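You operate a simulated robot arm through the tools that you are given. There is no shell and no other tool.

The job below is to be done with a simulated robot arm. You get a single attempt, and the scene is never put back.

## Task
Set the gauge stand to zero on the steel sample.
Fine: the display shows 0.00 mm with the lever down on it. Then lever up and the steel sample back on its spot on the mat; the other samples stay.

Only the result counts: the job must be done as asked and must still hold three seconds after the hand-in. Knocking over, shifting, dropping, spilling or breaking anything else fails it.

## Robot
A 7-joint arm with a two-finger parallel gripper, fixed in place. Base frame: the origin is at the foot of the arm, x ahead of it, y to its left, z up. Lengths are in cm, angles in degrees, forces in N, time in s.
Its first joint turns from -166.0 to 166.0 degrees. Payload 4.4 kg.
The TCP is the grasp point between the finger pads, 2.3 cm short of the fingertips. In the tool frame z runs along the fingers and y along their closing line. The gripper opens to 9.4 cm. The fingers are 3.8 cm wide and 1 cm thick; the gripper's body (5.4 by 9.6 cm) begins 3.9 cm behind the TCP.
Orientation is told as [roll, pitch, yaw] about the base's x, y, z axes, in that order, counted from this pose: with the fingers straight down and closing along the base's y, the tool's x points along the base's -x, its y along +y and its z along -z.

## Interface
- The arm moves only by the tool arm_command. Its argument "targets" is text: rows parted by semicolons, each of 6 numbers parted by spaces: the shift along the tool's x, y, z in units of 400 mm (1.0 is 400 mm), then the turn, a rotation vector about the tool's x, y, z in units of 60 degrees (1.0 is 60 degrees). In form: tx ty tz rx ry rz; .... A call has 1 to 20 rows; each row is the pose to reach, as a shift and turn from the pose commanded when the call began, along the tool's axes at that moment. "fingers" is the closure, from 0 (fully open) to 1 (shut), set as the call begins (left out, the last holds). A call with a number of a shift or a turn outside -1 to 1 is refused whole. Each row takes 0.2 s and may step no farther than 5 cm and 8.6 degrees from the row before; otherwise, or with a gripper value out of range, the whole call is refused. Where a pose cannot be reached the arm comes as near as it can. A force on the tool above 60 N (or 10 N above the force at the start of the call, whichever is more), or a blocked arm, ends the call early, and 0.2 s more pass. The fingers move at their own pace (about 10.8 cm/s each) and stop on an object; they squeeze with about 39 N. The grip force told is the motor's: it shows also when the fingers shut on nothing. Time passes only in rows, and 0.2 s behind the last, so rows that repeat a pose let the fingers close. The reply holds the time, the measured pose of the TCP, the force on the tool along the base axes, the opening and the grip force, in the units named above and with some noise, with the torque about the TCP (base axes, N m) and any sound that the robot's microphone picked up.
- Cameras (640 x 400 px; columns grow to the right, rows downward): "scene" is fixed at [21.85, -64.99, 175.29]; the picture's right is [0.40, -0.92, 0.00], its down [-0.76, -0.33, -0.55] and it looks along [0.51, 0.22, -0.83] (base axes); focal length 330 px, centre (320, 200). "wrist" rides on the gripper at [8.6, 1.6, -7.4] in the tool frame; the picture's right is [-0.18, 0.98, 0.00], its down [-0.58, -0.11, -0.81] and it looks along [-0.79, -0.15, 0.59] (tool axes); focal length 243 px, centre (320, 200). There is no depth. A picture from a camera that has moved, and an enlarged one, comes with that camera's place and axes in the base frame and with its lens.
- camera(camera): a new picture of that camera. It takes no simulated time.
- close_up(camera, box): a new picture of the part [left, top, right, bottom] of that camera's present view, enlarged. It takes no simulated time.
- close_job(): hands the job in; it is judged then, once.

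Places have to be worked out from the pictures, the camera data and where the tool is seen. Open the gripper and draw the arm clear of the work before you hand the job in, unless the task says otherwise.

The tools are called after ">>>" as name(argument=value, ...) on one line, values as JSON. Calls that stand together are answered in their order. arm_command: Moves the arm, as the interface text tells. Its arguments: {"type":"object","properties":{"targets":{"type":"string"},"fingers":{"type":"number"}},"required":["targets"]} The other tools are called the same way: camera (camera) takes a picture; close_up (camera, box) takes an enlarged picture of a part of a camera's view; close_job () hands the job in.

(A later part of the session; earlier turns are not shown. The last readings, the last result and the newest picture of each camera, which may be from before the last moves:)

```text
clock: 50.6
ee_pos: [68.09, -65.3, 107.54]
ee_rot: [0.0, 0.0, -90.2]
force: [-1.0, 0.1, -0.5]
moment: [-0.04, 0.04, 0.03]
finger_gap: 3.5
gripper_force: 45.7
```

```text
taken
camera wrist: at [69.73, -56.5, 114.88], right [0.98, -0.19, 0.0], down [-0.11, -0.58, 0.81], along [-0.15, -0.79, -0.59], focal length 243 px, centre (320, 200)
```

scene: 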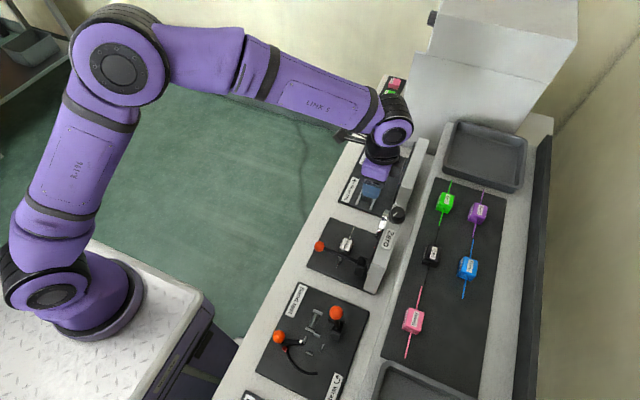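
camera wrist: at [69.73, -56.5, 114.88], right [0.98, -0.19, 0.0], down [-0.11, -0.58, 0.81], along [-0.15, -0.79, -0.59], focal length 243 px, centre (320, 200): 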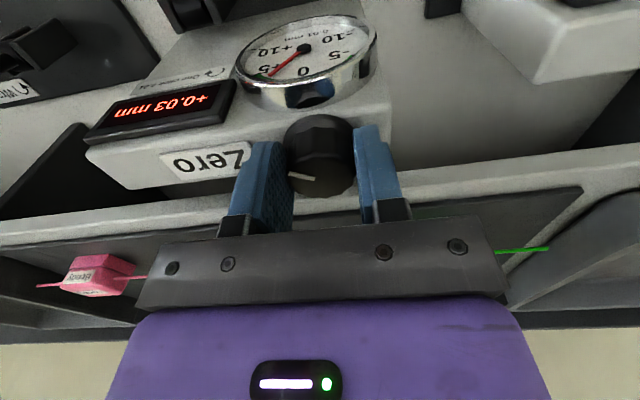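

Gripped (3.5 cm) with no side force, and the display stays in view. I turn slowly clockwise by 12° and listen for clicks.

>>> arm_command(targets="0 0 0 0 0 0.05; 0 0 0 0 0 0.1; 0 0 0 0 0 0.15; 0 0 0 0 0 0.2")

>>> camera(camera="wrist")

>>> close_up(camera="wrist", box=[60, 40, 380, 240])

```text
clock: 51.6
ee_pos: [68.18, -65.29, 107.52]
ee_rot: [0.1, -0.2, -102.1]
force: [4.2, -1.5, 2.2]
moment: [0.14, -0.11, 0.03]
finger_gap: 3.49
gripper_force: 45.3
```

```text
taken
camera wrist: at [71.55, -57.03, 114.87], right [0.92, -0.39, 0.0], down [-0.23, -0.54, 0.81], along [-0.31, -0.75, -0.59], focal length 243 px, centre (320, 200)
```

wrist: 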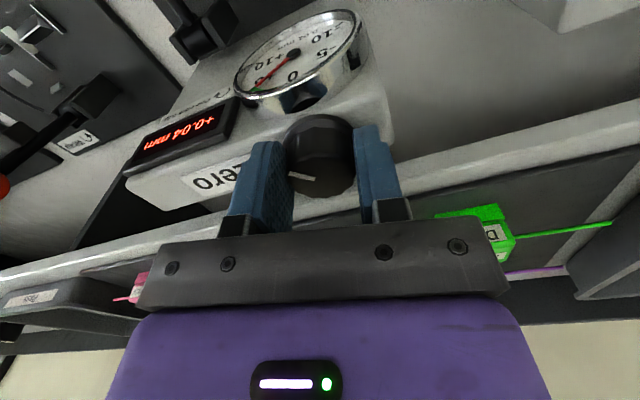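

```text
2.00 times, centred on (220, 140) of wrist
camera zoom: at [71.55, -57.03, 114.87], right [0.92, -0.39, 0.0], down [-0.23, -0.54, 0.81], along [-0.31, -0.75, -0.59], focal length 485 px, centre (520, 320)
```

zoom: 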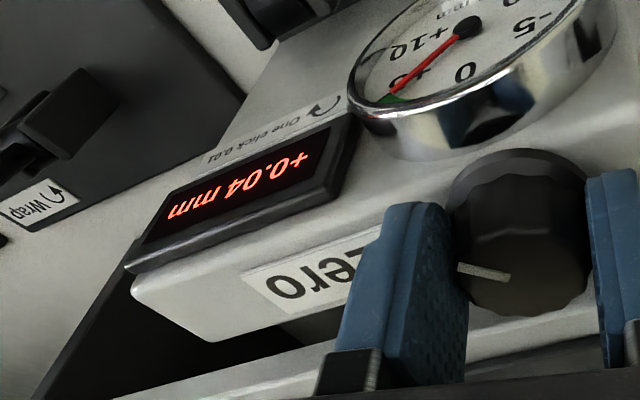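

Clockwise raises it (+0.04 now), so I turn counter-clockwise. First back by 24° in small steps.

>>> arm_command(targets="0 0 0 0 0 -0.05; 0 0 0 0 0 -0.1; 0 0 0 0 0 -0.15; 0 0 0 0 0 -0.2; 0 0 0 0 0 -0.25; 0 0 0 0 0 -0.3; 0 0 0 0 0 -0.35; 0 0 0 0 0 -0.4")

>>> close_up(camera="wrist", box=[40, 40, 360, 240])

```text
clock: 53.5
ee_pos: [67.95, -65.33, 107.48]
ee_rot: [0.0, -0.3, -78.0]
force: [-1.3, -4.2, 5.7]
moment: [0.03, -0.07, -0.01]
finger_gap: 3.48
gripper_force: 45.4
```

```text
2.00 times, centred on (200, 140) of wrist
camera zoom: at [67.83, -56.35, 114.87], right [1.0, 0.02, 0.0], down [0.01, -0.59, 0.81], along [0.02, -0.81, -0.59], focal length 485 px, centre (560, 320)
```

zoom: 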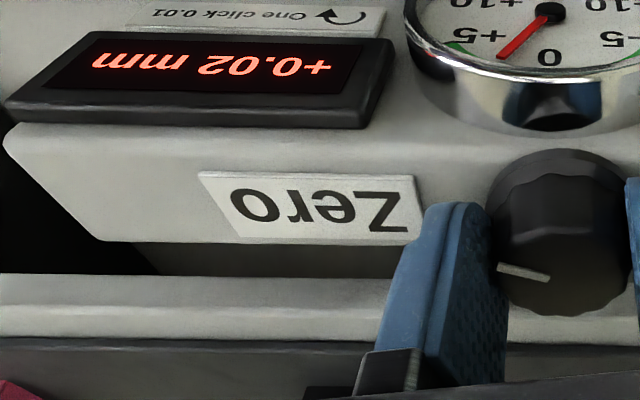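

+0.02 now, so roughly 12° per click. I turn another 12° counter-clockwise and read again.

>>> arm_command(targets="0 0 0 0 0 -0.05; 0 0 0 0 0 -0.1; 0 0 0 0 0 -0.15; 0 0 0 0 0 -0.2")

>>> camera(camera="wrist")

>>> close_up(camera="wrist", box=[0, 20, 320, 220])

```text
clock: 54.5
ee_pos: [67.99, -65.39, 107.53]
ee_rot: [0.0, -0.2, -66.1]
force: [-8.3, -1.8, 5.3]
moment: [-0.08, 0.16, -0.01]
finger_gap: 3.46
gripper_force: 44.8
```

```text
taken
camera wrist: at [65.96, -56.61, 114.87], right [0.97, 0.23, 0.0], down [0.14, -0.57, 0.81], along [0.19, -0.79, -0.59], focal length 243 px, centre (320, 200)
```

wrist: 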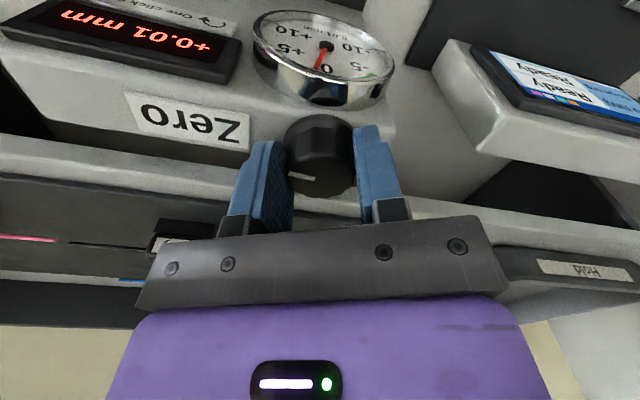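

```text
2.00 times, centred on (160, 120) of wrist
camera zoom: at [65.96, -56.61, 114.87], right [0.97, 0.23, 0.0], down [0.14, -0.57, 0.81], along [0.19, -0.79, -0.59], focal length 485 px, centre (640, 360)
```

zoom: 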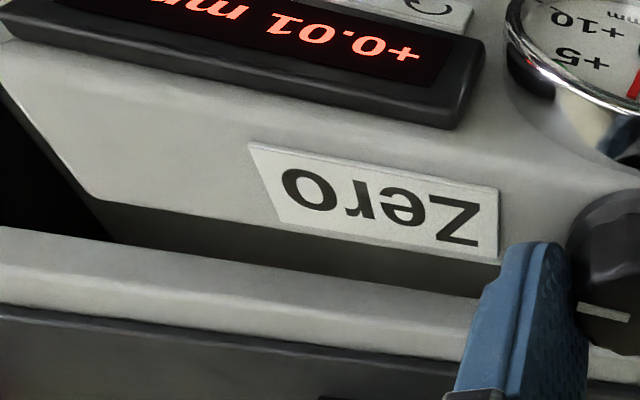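

+0.01 now, consistent with one click per 12°. One more 12° counter-clockwise.

>>> arm_command(targets="0 0 0 0 0 -0.05; 0 0 0 0 0 -0.1; 0 0 0 0 0 -0.15; 0 0 0 0 0 -0.2")

>>> camera(camera="wrist")

>>> close_up(camera="wrist", box=[0, 0, 320, 200])

```text
clock: 55.5
ee_pos: [68.05, -65.31, 107.59]
ee_rot: [-0.2, -0.1, -54.1]
force: [-19.9, -3.2, 2.7]
moment: [-0.11, 0.35, -0.08]
finger_gap: 3.48
gripper_force: 45.2
```

```text
taken
camera wrist: at [64.18, -57.25, 114.87], right [0.9, 0.43, 0.0], down [0.25, -0.53, 0.81], along [0.34, -0.73, -0.59], focal length 243 px, centre (320, 200)
```

wrist: 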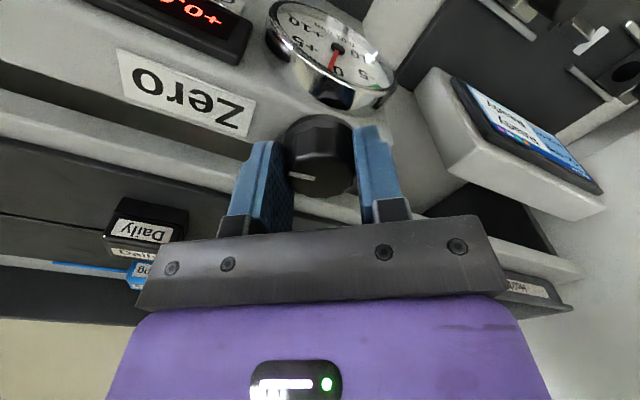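

```text
2.00 times, centred on (160, 100) of wrist
camera zoom: at [64.18, -57.25, 114.87], right [0.9, 0.43, 0.0], down [0.25, -0.53, 0.81], along [0.34, -0.73, -0.59], focal length 485 px, centre (640, 400)
```

zoom: 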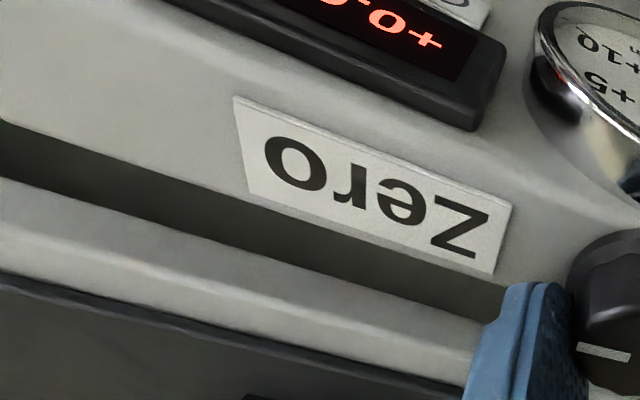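

The needle is close to 0 but the display is cut off in this view. I release the knob, rise straight up and turn back to read the display.

>>> arm_command(targets="0 0 0 0 0 0; 0 0 0 0 0 0; 0 0 -0.04 0 0 0; 0 0 -0.12 0 0 0; 0 0 -0.2125 0 0 0; 0.047 0.034 -0.2125 0 0 0.13; 0.094 0.068 -0.2125 0 0 0.26; 0.1416 0.1029 -0.2125 0 0 0.39; 0.1416 0.1029 -0.2125 0 0 0.5; 0.1416 0.1029 -0.2125 0 0 0.6", fingers=0.35)

>>> camera(camera="wrist")

>>> close_up(camera="wrist", box=[180, 70, 340, 170])

>>> close_up(camera="scene", box=[310, 190, 430, 290])

```text
clock: 57.6
ee_pos: [68.07, -58.36, 116.05]
ee_rot: [0.1, -0.2, -90.2]
force: [0.1, 0.3, -0.7]
moment: [-0.03, -0.01, 0.0]
finger_gap: 6.07
gripper_force: 0.1
```

```text
taken
camera wrist: at [69.79, -49.49, 123.35], right [0.98, -0.19, 0.0], down [-0.11, -0.58, 0.81], along [-0.15, -0.79, -0.59], focal length 243 px, centre (320, 200)
```

wrist: 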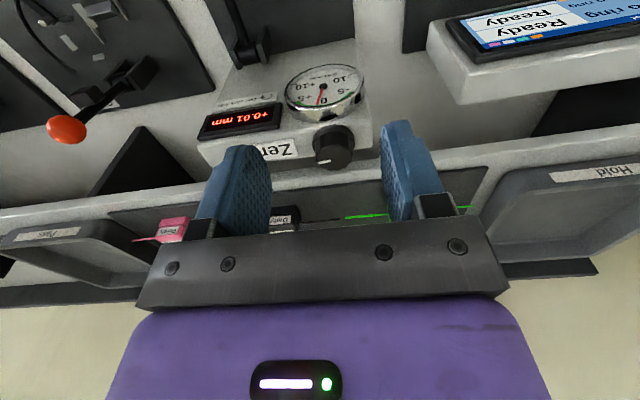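

```text
4.00 times, centred on (260, 120) of wrist
camera zoom: at [69.79, -49.49, 123.35], right [0.98, -0.19, 0.0], down [-0.11, -0.58, 0.81], along [-0.15, -0.79, -0.59], focal length 970 px, centre (560, 520)
```

zoom: 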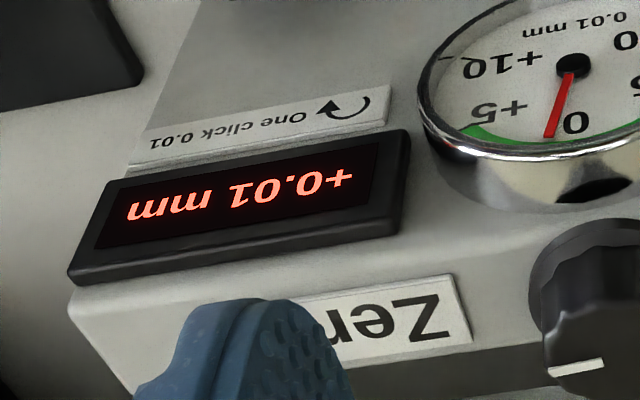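

```text
4.00 times, centred on (370, 240) of scene
camera zoom: at [21.85, -64.99, 175.29], right [0.4, -0.92, 0.0], down [-0.76, -0.33, -0.55], along [0.51, 0.22, -0.83], focal length 1320 px, centre (120, 40)
```

zoom: 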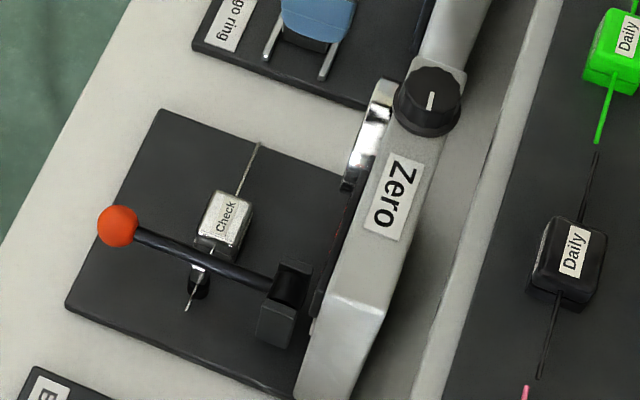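

It still shows +0.01: the pitch is evidently about 15° per click and the knob settled back to the detent. I go back onto the knob at yaw -90 and grip again for one more click.

>>> arm_command(targets="-0.06 0.001 0 0 0 0; -0.12 0.001 0 0 0 0; -0.175 0.001 0.02 0 0 0; -0.175 0.001 0.09 0 0 0; -0.175 0.001 0.15 0 0 0; -0.175 0.001 0.19 0 0 0; -0.175 0.001 0.2125 0 0 0")

>>> close_up(camera="wrist", box=[240, 110, 400, 210])

```text
clock: 59.2
ee_pos: [67.95, -65.29, 107.56]
ee_rot: [0.2, -0.1, -90.0]
force: [0.9, -1.1, 0.9]
moment: [-0.01, 0.02, 0.0]
finger_gap: 6.14
gripper_force: 0.0
```

```text
4.00 times, centred on (320, 160) of wrist
camera zoom: at [69.71, -56.49, 114.83], right [0.98, -0.19, 0.0], down [-0.11, -0.58, 0.81], along [-0.15, -0.79, -0.59], focal length 970 px, centre (320, 360)
```

zoom: 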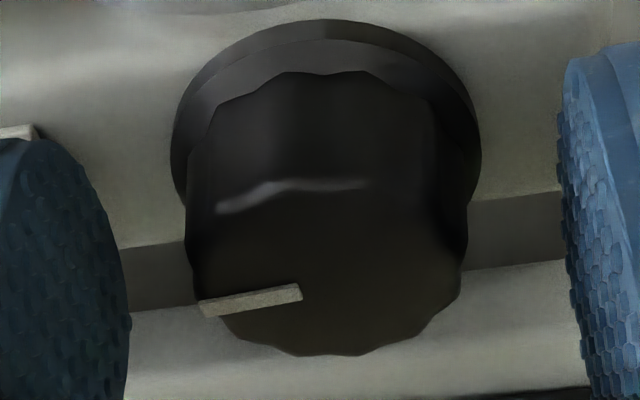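

Same position as before. I close on the knob and turn 15° counter-clockwise in small steps.

>>> arm_command(targets="0 0 0 0 0 0; 0 0 0 0 0 0; 0 0 0 0 0 0; 0 0 0 0 0 -0.05; 0 0 0 0 0 -0.1; 0 0 0 0 0 -0.15; 0 0 0 0 0 -0.2; 0 0 0 0 0 -0.25; 0 0 0 0 0 -0.25", fingers=1.0)

>>> camera(camera="wrist")

>>> close_up(camera="wrist", box=[40, 30, 360, 230])

```text
clock: 61.2
ee_pos: [68.0, -65.24, 107.41]
ee_rot: [0.1, -0.2, -75.1]
force: [-9.2, 2.1, -5.0]
moment: [0.1, 0.29, -0.03]
finger_gap: 3.53
gripper_force: 45.5
```

```text
taken
camera wrist: at [67.37, -56.38, 114.83], right [1.0, 0.08, 0.0], down [0.04, -0.59, 0.81], along [0.06, -0.81, -0.59], focal length 243 px, centre (320, 200)
```

wrist: 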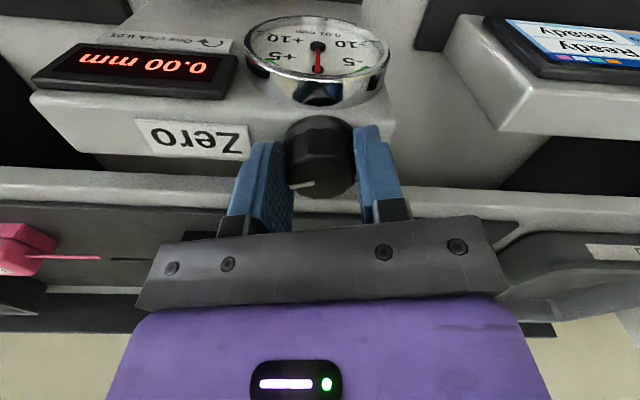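

```text
2.00 times, centred on (200, 130) of wrist
camera zoom: at [67.37, -56.38, 114.83], right [1.0, 0.08, 0.0], down [0.04, -0.59, 0.81], along [0.06, -0.81, -0.59], focal length 485 px, centre (560, 340)
```

zoom: 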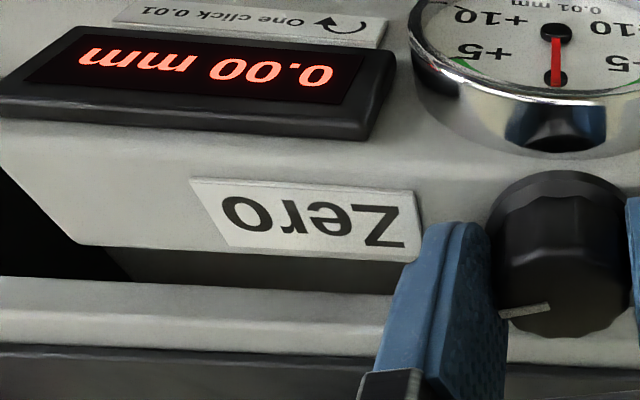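

It shows 0.00 mm with the needle at 0. I release, rise straight up and verify it holds.

>>> arm_command(targets="0 0 0 0 0 0; 0 0 0 0 0 0; 0 0 -0.03 0 0 0; 0 0 -0.1 0 0 0; 0 0 -0.2125 0 0 0; 0.056 0.015 -0.2125 0 0 0.08; 0.112 0.03 -0.2125 0 0 0.17; 0.169 0.0453 -0.2125 0 0 0.25", fingers=0.35)

>>> close_up(camera="wrist", box=[180, 70, 340, 170])

>>> camera(camera="scene")

```text
clock: 63.0
ee_pos: [68.22, -58.34, 116.03]
ee_rot: [0.2, -0.2, -90.2]
force: [-0.8, 0.0, 0.0]
moment: [0.01, -0.01, 0.01]
finger_gap: 6.1
gripper_force: 0.1
```

```text
4.00 times, centred on (260, 120) of wrist
camera zoom: at [69.78, -49.53, 123.32], right [0.98, -0.19, 0.0], down [-0.11, -0.58, 0.81], along [-0.15, -0.79, -0.59], focal length 970 px, centre (560, 520)
```

zoom: 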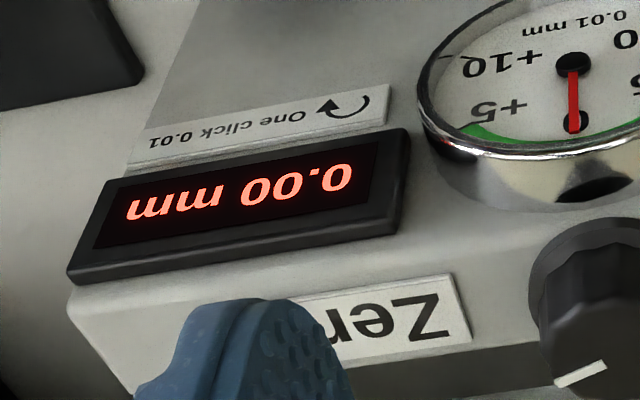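

```text
taken
```

scene: 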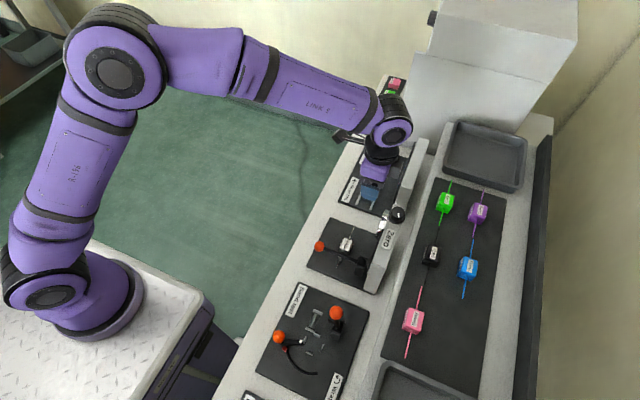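

0.00 mm holds after release. Next is lever up: I move back over the ball's lowered position (about [58.9,-46.9]) at height.

>>> arm_command(targets="0.06 -0.05 0 0 0 0; 0.12 -0.1 0 0 0 0; 0.18 -0.15 0 0 0 0; 0.24 -0.195 0 0 0 0; 0.29 -0.2325 0 0 0 0; 0.29 -0.2325 0.1 0 0 0; 0.29 -0.2325 0.2 0 0 0; 0.29 -0.2325 0.3 0 0 0", fingers=0.45)

>>> camera(camera="wrist")

```text
clock: 64.8
ee_pos: [58.92, -46.6, 104.09]
ee_rot: [0.2, -0.2, -90.0]
force: [-0.8, 0.7, 1.1]
moment: [0.0, -0.06, 0.0]
finger_gap: 5.17
gripper_force: 0.0
```

```text
taken
camera wrist: at [60.49, -37.88, 111.39], right [0.98, -0.19, 0.0], down [-0.11, -0.58, 0.81], along [-0.15, -0.79, -0.59], focal length 243 px, centre (320, 200)
```

wrist: 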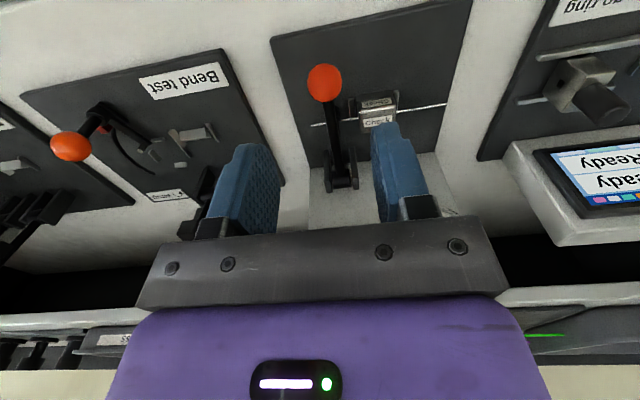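

The ball now sits at about [58.8,-48.4,91]. I adjust y and descend around it, stopping just above to check.

>>> arm_command(targets="-0.02 -0.0015 0.05 0 0 0; -0.045 -0.0015 0.12 0 0 0; -0.045 -0.0015 0.2 0 0 0; -0.045 -0.0015 0.27 0 0 0; -0.045 -0.0015 0.3 0 0 0; -0.045 -0.0015 0.318 0 0 0")

>>> camera(camera="wrist")

>>> close_up(camera="scene", box=[310, 190, 430, 290])

```text
clock: 66.2
ee_pos: [58.88, -48.57, 91.25]
ee_rot: [0.1, -0.2, -90.1]
force: [-0.4, 0.2, 0.5]
moment: [0.02, 0.0, -0.02]
finger_gap: 5.18
gripper_force: 0.1
```

```text
taken
camera wrist: at [60.43, -39.77, 98.62], right [0.98, -0.19, 0.0], down [-0.11, -0.58, 0.81], along [-0.15, -0.79, -0.59], focal length 243 px, centre (320, 200)
```

wrist: 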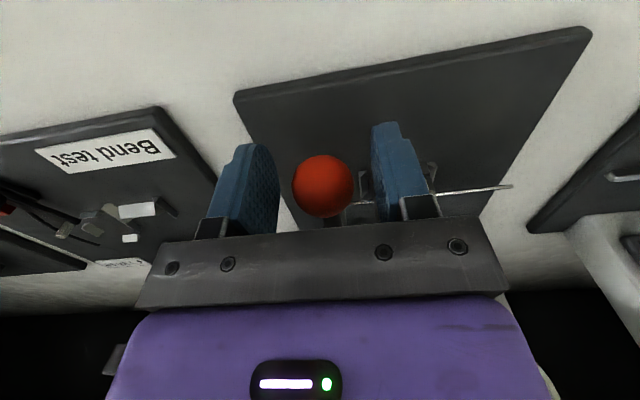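

```text
4.00 times, centred on (370, 240) of scene
camera zoom: at [21.85, -64.99, 175.29], right [0.4, -0.92, 0.0], down [-0.76, -0.33, -0.55], along [0.51, 0.22, -0.83], focal length 1320 px, centre (120, 40)
```

zoom: 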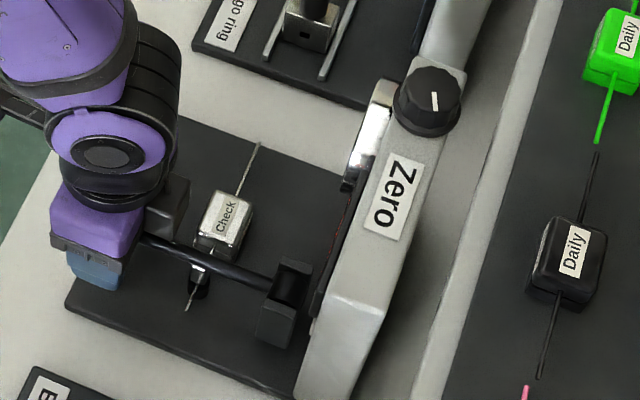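

The ball is at the grasp point. I close on it and raise the lever along the refined arc (pivot y≈-61.5, z≈91.1, R≈12.9), first to 65°.

>>> arm_command(targets="0 0 0 0 0 0; 0 0 0 0 0 0; 0 0 0 0 0 0; -0.0013 0 -0.026 0 0 0; -0.005 0 -0.054 0 0 0; -0.011 0 -0.0815 0 0 0; -0.0195 0 -0.1085 0 0 0; -0.0303 0 -0.1345 0 0 0", fingers=1.0)

>>> camera(camera="wrist")

>>> close_up(camera="scene", box=[310, 190, 430, 290])

```text
clock: 68.0
ee_pos: [58.93, -49.56, 96.61]
ee_rot: [0.0, -0.2, -90.0]
force: [11.9, 10.7, -6.0]
moment: [1.23, -0.06, -0.03]
finger_gap: 2.94
gripper_force: 44.6
```

```text
taken
camera wrist: at [60.53, -40.86, 103.94], right [0.98, -0.18, 0.0], down [-0.11, -0.58, 0.81], along [-0.15, -0.79, -0.59], focal length 243 px, centre (320, 200)
```

wrist: 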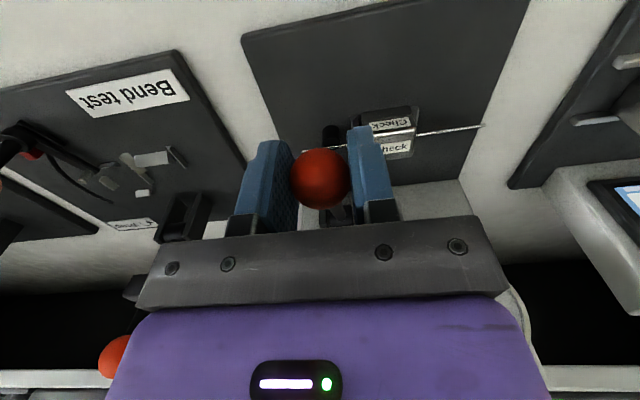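

```text
4.00 times, centred on (370, 240) of scene
camera zoom: at [21.85, -64.99, 175.29], right [0.4, -0.92, 0.0], down [-0.76, -0.33, -0.55], along [0.51, 0.22, -0.83], focal length 1320 px, centre (120, 40)
```

zoom: 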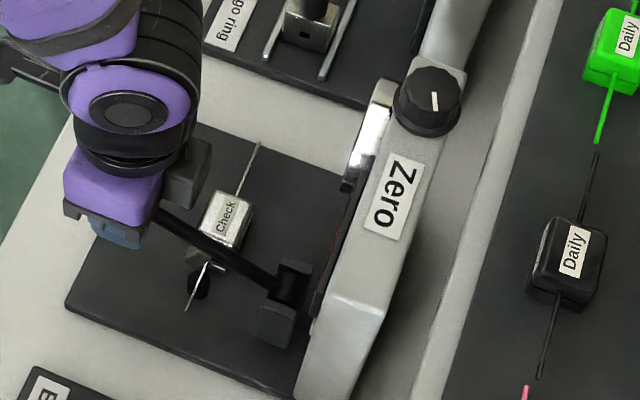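

The lever rises smoothly with moderate forces. I continue to about 25°.

>>> arm_command(targets="-0.013 0.002 -0.025 0 0 0; -0.0282 0.002 -0.0488 0 0 0; -0.0455 0.002 -0.0713 0 0 0; -0.0645 0.002 -0.092 0 0 0; -0.0852 0.002 -0.111 0 0 0; -0.1077 0.002 -0.1283 0 0 0; -0.1315 0.002 -0.1435 0 0 0; -0.1565 0.002 -0.1565 0 0 0")

>>> camera(camera="wrist")

```text
clock: 69.8
ee_pos: [58.86, -55.86, 102.92]
ee_rot: [0.0, -0.2, -90.1]
force: [5.7, 11.8, 1.1]
moment: [1.27, -0.07, -0.04]
finger_gap: 2.95
gripper_force: 44.6
```

```text
taken
camera wrist: at [60.53, -47.12, 110.26], right [0.98, -0.18, 0.0], down [-0.11, -0.58, 0.81], along [-0.15, -0.79, -0.59], focal length 243 px, centre (320, 200)
```

wrist: 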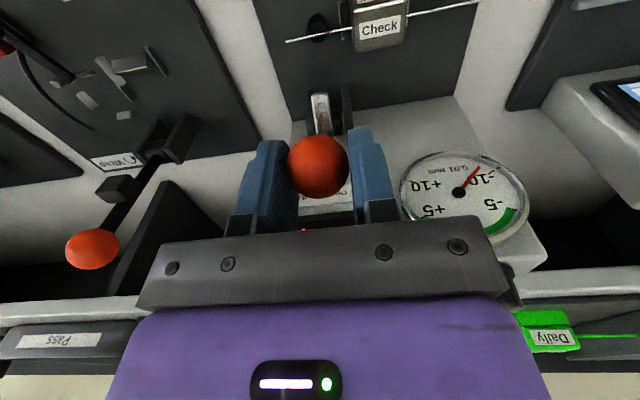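

Nearly up. I finish the arc to the original upright angle in small steps, watching for the stop.

>>> arm_command(targets="-0.013 0 -0.0056 0 0 0; -0.026 0 -0.0108 0 0 0; -0.0395 0 -0.0153 0 0 0; -0.053 0 -0.0193 0 0 0; -0.067 0 -0.0225 0 0 0; -0.0805 0 -0.0253 0 0 0; -0.0935 0 -0.0273 0 0 0")

>>> camera(camera="wrist")

>>> close_up(camera="wrist", box=[200, 60, 440, 230])

```text
clock: 71.5
ee_pos: [58.86, -59.76, 104.1]
ee_rot: [0.1, -0.2, -90.1]
force: [2.2, 10.0, 1.1]
moment: [1.3, -0.03, -0.07]
finger_gap: 2.91
gripper_force: 44.9
```

```text
taken
camera wrist: at [60.53, -50.87, 111.41], right [0.98, -0.19, 0.0], down [-0.11, -0.58, 0.81], along [-0.15, -0.79, -0.59], focal length 243 px, centre (320, 200)
```

wrist: 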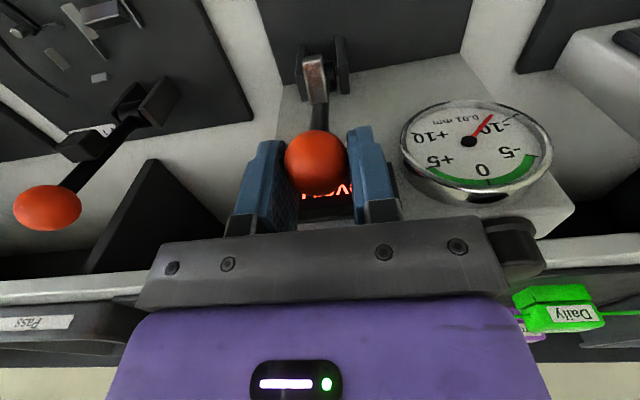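

```text
2.35 times, centred on (320, 145) of wrist
camera zoom: at [60.53, -50.87, 111.41], right [0.98, -0.19, 0.0], down [-0.11, -0.58, 0.81], along [-0.15, -0.79, -0.59], focal length 571 px, centre (320, 329)
```

zoom: 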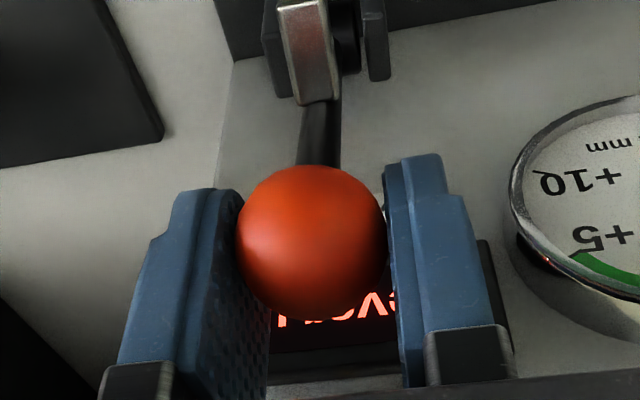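

The display says "Lever up" again; the ball lags about 0.8 cm in the pads, so I push a little further toward the upright stop.

>>> arm_command(targets="-0.007 0 -0.0005 0 0 0; -0.014 0 -0.001 0 0 0; -0.021 0 -0.001 0 0 0")

>>> camera(camera="wrist")

```text
clock: 72.2
ee_pos: [58.89, -60.6, 104.21]
ee_rot: [0.0, -0.2, -90.2]
force: [4.2, 8.3, 11.1]
moment: [1.25, -0.04, -0.05]
finger_gap: 2.94
gripper_force: 45.1
```

```text
taken
camera wrist: at [60.53, -51.69, 111.48], right [0.98, -0.19, 0.0], down [-0.11, -0.58, 0.81], along [-0.15, -0.79, -0.59], focal length 243 px, centre (320, 200)
```

wrist: 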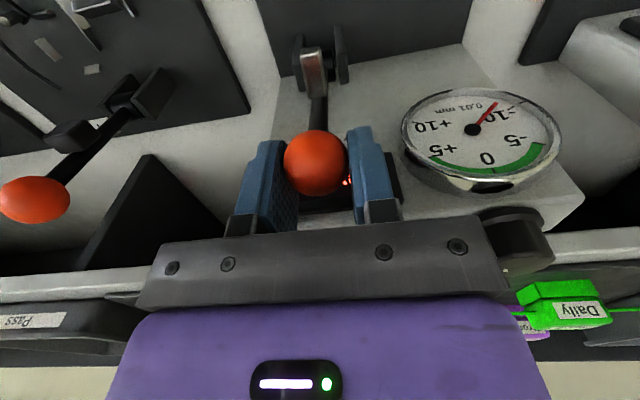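

The lever is about 2° short of its original position and my fingers are getting near the display. I open, re-centre on the ball and check whether the lever stays.

>>> arm_command(targets="0 0 0 0 0 0; 0 0 0 0 0 0; 0.015 0 0.0 0 0 0; 0.034 0 0.004 0 0 0", fingers=0.45)

>>> camera(camera="wrist")

```text
clock: 73.2
ee_pos: [58.77, -59.26, 103.86]
ee_rot: [0.1, -0.1, -90.1]
force: [0.3, -0.6, 0.5]
moment: [-0.02, 0.02, -0.02]
finger_gap: 5.18
gripper_force: 0.1
```

```text
taken
camera wrist: at [60.48, -50.41, 111.2], right [0.98, -0.19, 0.0], down [-0.11, -0.58, 0.81], along [-0.15, -0.79, -0.59], focal length 243 px, centre (320, 200)
```

wrist: 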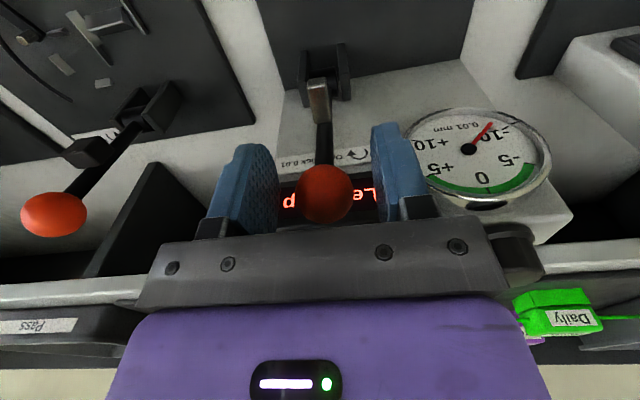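

The lever went fully back to its upright stop by itself (ball at y≈-59.7, as at the start). I rise clear and turn back to yaw 0 for fetching the sample.

>>> arm_command(targets="0 0 -0.04 0 0 0; 0 0 -0.12 0 0 0; 0 0 -0.21 0 0 0; 0 0 -0.27 0 0 0; 0.015 0.015 -0.27 0 0 -0.125; 0.03 0.03 -0.27 0 0 -0.25; 0.045 0.045 -0.27 0 0 -0.375; 0.06 0.06 -0.27 0 0 -0.5; 0.075 0.075 -0.27 0 0 -0.625; 0.09 0.09 -0.27 0 0 -0.75; 0.1 0.105 -0.27 0 0 -0.875; 0.105 0.118 -0.27 0 0 -1.0")

>>> camera(camera="wrist")

>>> close_up(camera="scene", box=[310, 190, 430, 290])

```text
clock: 75.8
ee_pos: [63.61, -55.04, 114.67]
ee_rot: [0.0, -0.2, -30.0]
force: [0.0, 0.1, -0.2]
moment: [0.01, -0.01, -0.02]
finger_gap: 5.14
gripper_force: 0.2
```

```text
taken
camera wrist: at [56.91, -49.08, 122.01], right [0.65, 0.76, 0.0], down [0.45, -0.38, 0.81], along [0.61, -0.53, -0.59], focal length 243 px, centre (320, 200)
```

wrist: 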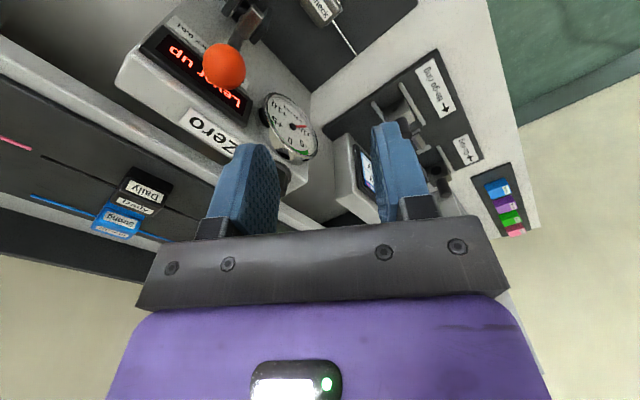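

```text
4.00 times, centred on (370, 240) of scene
camera zoom: at [21.85, -64.99, 175.29], right [0.4, -0.92, 0.0], down [-0.76, -0.33, -0.55], along [0.51, 0.22, -0.83], focal length 1320 px, centre (120, 40)
```

zoom: 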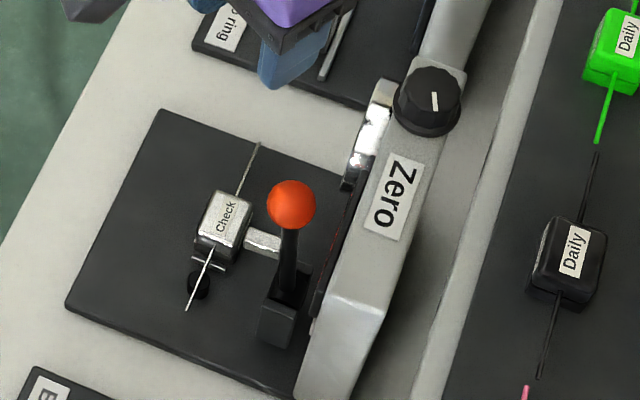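

Lever upright, sample in place. I complete the turn to yaw 0 and come down to z≈100 above the handle.

>>> arm_command(targets="0.001 -0.001 0 0 0 -0.125; 0.002 -0.002 0 0 0 -0.25; 0.003 -0.002 0 0 0 -0.375; 0.003 -0.002 0 0 0 -0.5; 0.003 -0.002 0.1 0 0 -0.5; 0.003 -0.002 0.2 0 0 -0.5; 0.003 -0.002 0.3 0 0 -0.5; 0.003 -0.002 0.37 0 0 -0.5", fingers=0.4)

>>> camera(camera="wrist")

>>> close_up(camera="wrist", box=[240, 30, 400, 130])

```text
clock: 77.7
ee_pos: [63.52, -55.01, 99.87]
ee_rot: [-0.2, -0.1, 0.0]
force: [0.1, 0.6, 0.3]
moment: [-0.02, -0.02, -0.02]
finger_gap: 5.64
gripper_force: 0.0
```

```text
taken
camera wrist: at [54.91, -53.18, 107.15], right [0.18, 0.98, 0.0], down [0.58, -0.11, 0.81], along [0.79, -0.15, -0.59], focal length 243 px, centre (320, 200)
```

wrist: 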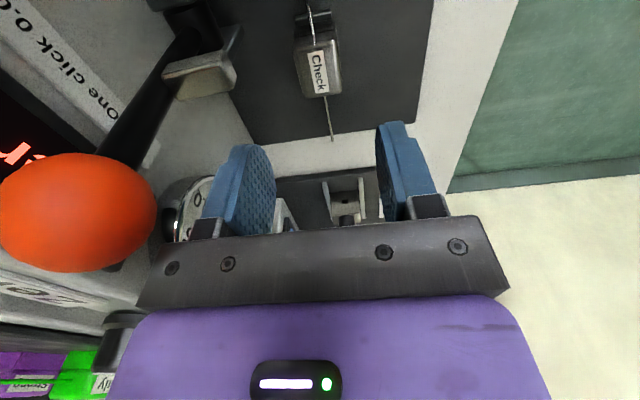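

```text
4.00 times, centred on (320, 80) of wrist
camera zoom: at [54.91, -53.18, 107.15], right [0.18, 0.98, 0.0], down [0.58, -0.11, 0.81], along [0.79, -0.15, -0.59], focal length 970 px, centre (320, 680)
```

zoom: 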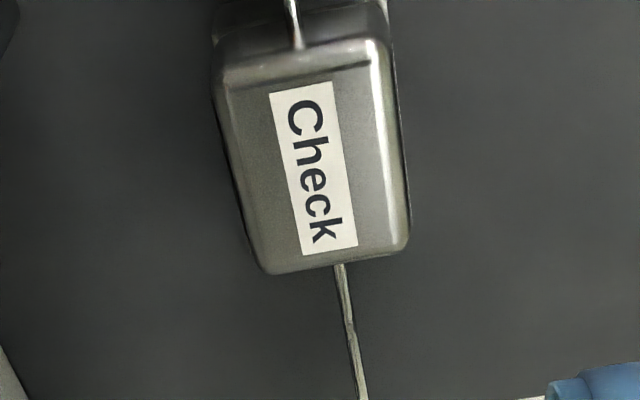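

The handle computes to [63.3,-54.9], right under the gripper. I descend to the grip height (TCP z≈88.55).

>>> arm_command(targets="0 0.001 0.07 0 0 0; 0 0.001 0.14 0 0 0; 0 0.001 0.2 0 0 0; 0 0.001 0.25 0 0 0; 0 0.001 0.272 0 0 0; 0 0.001 0.281 0 0 0")

>>> camera(camera="wrist")

```text
clock: 79.0
ee_pos: [63.45, -55.1, 88.69]
ee_rot: [-0.1, -0.1, -0.1]
force: [-0.5, 0.0, 1.0]
moment: [-0.02, -0.01, 0.01]
finger_gap: 5.62
gripper_force: 0.1
```

```text
taken
camera wrist: at [54.86, -53.22, 96.01], right [0.19, 0.98, 0.0], down [0.58, -0.11, 0.81], along [0.79, -0.15, -0.59], focal length 243 px, centre (320, 200)
```

wrist: 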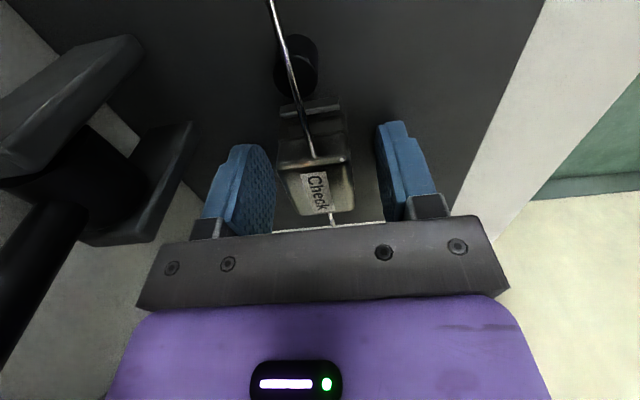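

In position; I lower the last 1.6–2 mm to just touch the deck so the pads take the full handle height, then close.

>>> arm_command(targets="0 0 0.003 0 0 0; 0 0 0.0045 0 0 0")

>>> arm_command(targets="0 0 0 0 0 0; 0 0 0 0 0 0; 0 0 0 0 0 0; 0 0 0 0 0 0", fingers=1.0)

>>> arm_command(targets="0 0 -0.005 0 0 0; 0 0 -0.01 0 0 0; 0 0 -0.02 0 0 0")

>>> camera(camera="wrist")

```text
clock: 79.7
ee_pos: [63.38, -55.01, 88.56]
ee_rot: [-0.2, -0.1, -0.1]
force: [-0.2, 1.1, 6.0]
moment: [0.23, 0.1, -0.04]
finger_gap: 5.66
gripper_force: 0.5
```

```text
clock: 80.7
ee_pos: [63.56, -55.04, 88.47]
ee_rot: [-0.1, -0.2, -0.2]
force: [2.6, 4.1, 9.0]
moment: [0.33, 0.09, -0.16]
finger_gap: 3.14
gripper_force: 38.7
```

```text
clock: 81.5
ee_pos: [63.45, -54.88, 89.26]
ee_rot: [-0.1, 0.1, -0.1]
force: [-0.1, -0.3, -0.4]
moment: [0.01, 0.01, 0.01]
finger_gap: 3.15
gripper_force: 39.0
```

```text
taken
camera wrist: at [54.81, -53.2, 96.64], right [0.19, 0.98, 0.0], down [0.58, -0.11, 0.81], along [0.79, -0.15, -0.59], focal length 243 px, centre (320, 200)
```

wrist: 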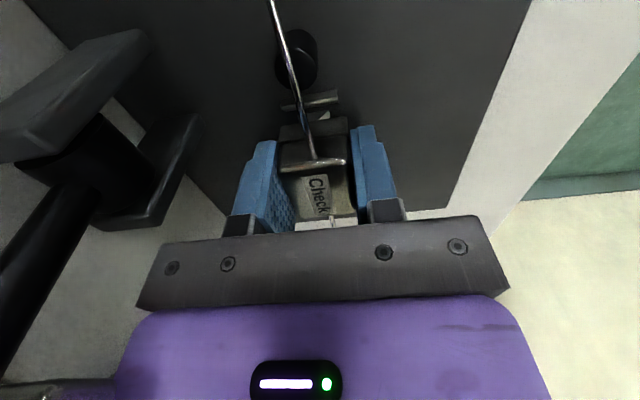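

The sample is lifted with the grip steady. I raise it slowly to z≈120.

>>> arm_command(targets="0 0 -0.02 0 0 0; 0 0 -0.05 0 0 0; 0 0 -0.09 0 0 0; 0 0 -0.14 0 0 0; 0 0 -0.2 0 0 0; 0 0 -0.27 0 0 0; 0 0 -0.35 0 0 0; 0 0 -0.43 0 0 0; 0 0 -0.51 0 0 0; 0 0 -0.59 0 0 0; 0 0 -0.67 0 0 0; 0 0 -0.73 0 0 0; 0 0 -0.77 0 0 0")

>>> close_up(camera="wrist", box=[220, 100, 420, 225])

>>> camera(camera="scene")

```text
clock: 84.2
ee_pos: [63.58, -54.88, 120.1]
ee_rot: [-0.1, 0.1, -0.1]
force: [0.4, 0.0, -0.2]
moment: [-0.01, 0.01, 0.0]
finger_gap: 3.12
gripper_force: 38.4
```

```text
3.20 times, centred on (320, 162) of wrist
camera zoom: at [54.8, -53.08, 127.39], right [0.19, 0.98, 0.0], down [0.58, -0.11, 0.81], along [0.79, -0.15, -0.59], focal length 776 px, centre (320, 320)
```

zoom: 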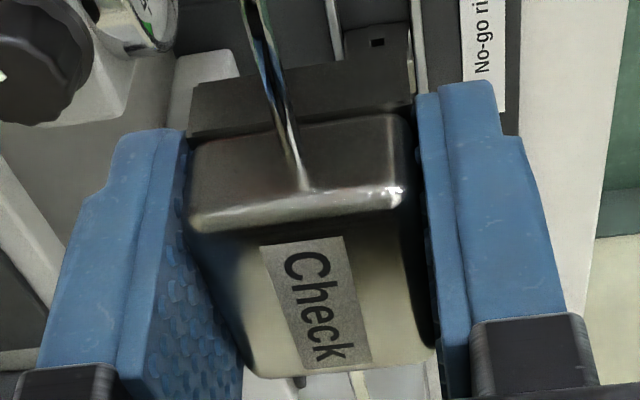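

```text
taken
```

scene: 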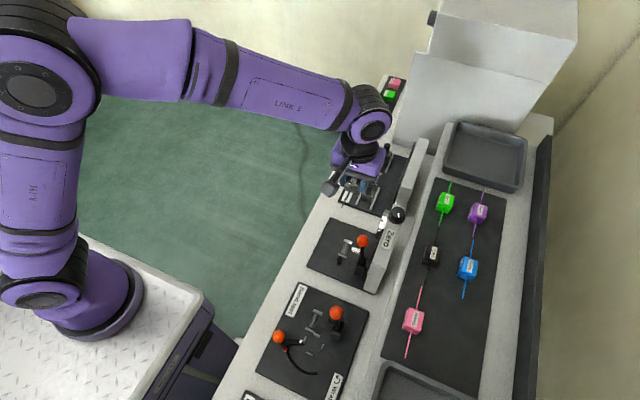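

The sample sits in the grip just as when first taken. I carry it back over its mat spot (TCP about [44.4,-83.4]) at z≈120, then descend to z≈111.

>>> arm_command(targets="0.02 -0.03 0 0 0 0; 0.07 -0.1 0 0 0 0; 0.125 -0.185 0 0 0 0; 0.18 -0.27 0 0 0 0; 0.235 -0.355 0 0 0 0; 0.29 -0.44 0 0 0 0; 0.345 -0.52 0 0 0 0; 0.395 -0.6 0 0 0 0; 0.44 -0.67 0 0 0 0; 0.4758 -0.7145 0 0 0 0; 0.4758 -0.7145 0.05 0 0 0; 0.4758 -0.7145 0.12 0 0 0; 0.4758 -0.7145 0.19 0 0 0; 0.4758 -0.7145 0.225 0 0 0")

>>> camera(camera="wrist")

>>> camera(camera="scene")

```text
clock: 87.2
ee_pos: [44.33, -83.55, 111.12]
ee_rot: [-0.3, -0.2, 0.0]
force: [1.1, -0.1, -0.6]
moment: [-0.02, 0.02, 0.01]
finger_gap: 3.13
gripper_force: 39.1
```

```text
taken
camera wrist: at [35.73, -81.72, 118.42], right [0.19, 0.98, 0.0], down [0.58, -0.11, 0.81], along [0.79, -0.15, -0.59], focal length 243 px, centre (320, 200)
```

wrist: 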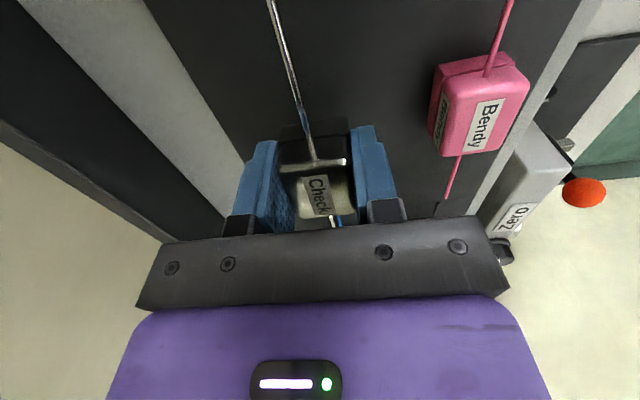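

```text
taken
```

scene: 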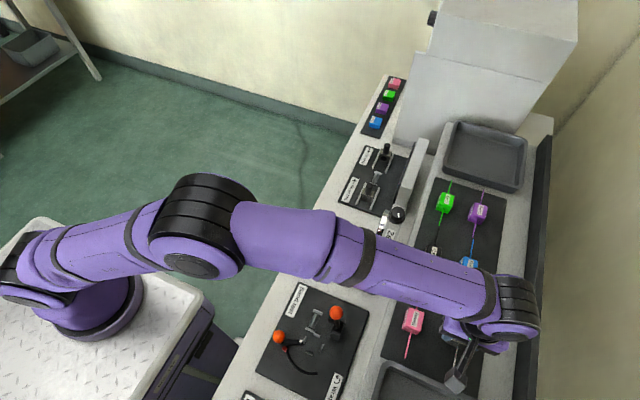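

Over the spot within a millimetre. I lower slowly to about z 108.1 and feel for the mat.

>>> arm_command(targets="-0.001 0.001 0.02 0 0 0; -0.001 0.001 0.04 0 0 0; -0.001 0.001 0.06 0 0 0; -0.001 0.001 0.072 0 0 0")

>>> arm_command(targets="0 0 0.003 0 0 0; 0 0 0.005 0 0 0")

```text
clock: 88.2
ee_pos: [44.38, -83.5, 108.11]
ee_rot: [-0.1, -0.1, -0.1]
force: [-0.5, -0.1, -1.3]
moment: [0.02, -0.01, 0.02]
finger_gap: 3.14
gripper_force: 38.9
```

```text
clock: 88.8
ee_pos: [44.5, -83.51, 108.03]
ee_rot: [-0.2, -0.2, -0.1]
force: [0.1, -0.5, -0.6]
moment: [-0.02, 0.02, 0.0]
finger_gap: 3.16
gripper_force: 39.1
```

No contact yet; a little further down.

>>> arm_command(targets="0 0 0.003 0 0 0; 0 0 0.003 0 0 0")

>>> close_up(camera="wrist", box=[220, 60, 420, 225])

```text
clock: 89.5
ee_pos: [44.38, -83.49, 107.9]
ee_rot: [-0.3, 0.0, -0.1]
force: [1.0, -0.2, 3.2]
moment: [0.06, 0.04, -0.05]
finger_gap: 3.12
gripper_force: 39.4
```

```text
2.42 times, centred on (320, 142) of wrist
camera zoom: at [35.8, -81.69, 115.26], right [0.19, 0.98, 0.0], down [0.58, -0.11, 0.81], along [0.79, -0.15, -0.59], focal length 588 px, centre (320, 339)
```

zoom: 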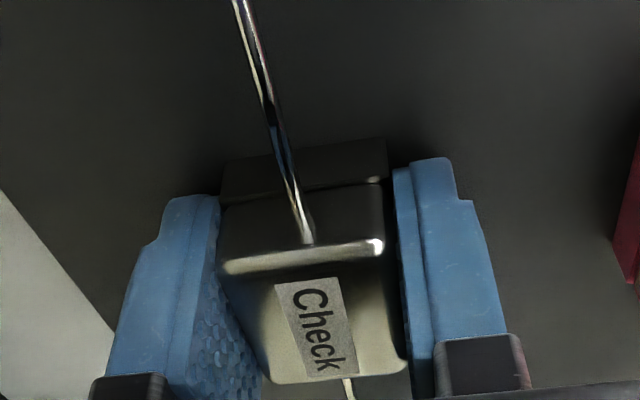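

The sample touches the mat (3 N at z 107.9, the same pose as the first grasp). I open the fingers gently, only to about 5.6 cm so the pink sample stays clear, then rise.

>>> arm_command(targets="0 0 0 0 0 0; 0 0 0 0 0 0; 0 0 -0.003 0 0 0", fingers=0.4)

>>> arm_command(targets="0 0 -0.02 0 0 0; 0 0 -0.06 0 0 0; 0 0 -0.12 0 0 0; 0 0 -0.2 0 0 0; 0 0 -0.3 0 0 0")

>>> camera(camera="wrist")

>>> camera(camera="scene")

```text
clock: 90.2
ee_pos: [44.45, -83.44, 107.88]
ee_rot: [-0.1, -0.1, -0.1]
force: [0.8, 0.2, 0.3]
moment: [0.03, 0.01, 0.01]
finger_gap: 5.62
gripper_force: 0.0
```

```text
clock: 91.5
ee_pos: [44.42, -83.52, 119.96]
ee_rot: [-0.1, 0.0, -0.1]
force: [-0.3, -0.8, -1.2]
moment: [0.0, 0.03, 0.01]
finger_gap: 5.63
gripper_force: 0.1
```

```text
taken
camera wrist: at [35.71, -81.65, 127.34], right [0.19, 0.98, 0.0], down [0.58, -0.11, 0.81], along [0.79, -0.15, -0.59], focal length 243 px, centre (320, 200)
```

wrist: 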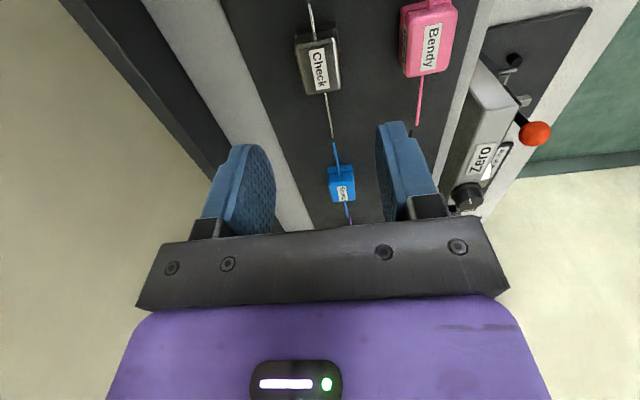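

```text
taken
```

scene: 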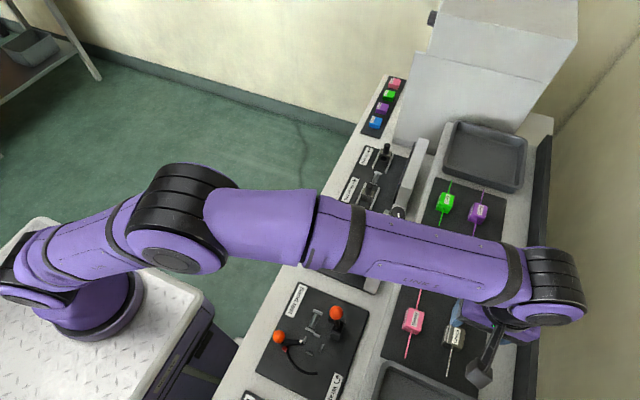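

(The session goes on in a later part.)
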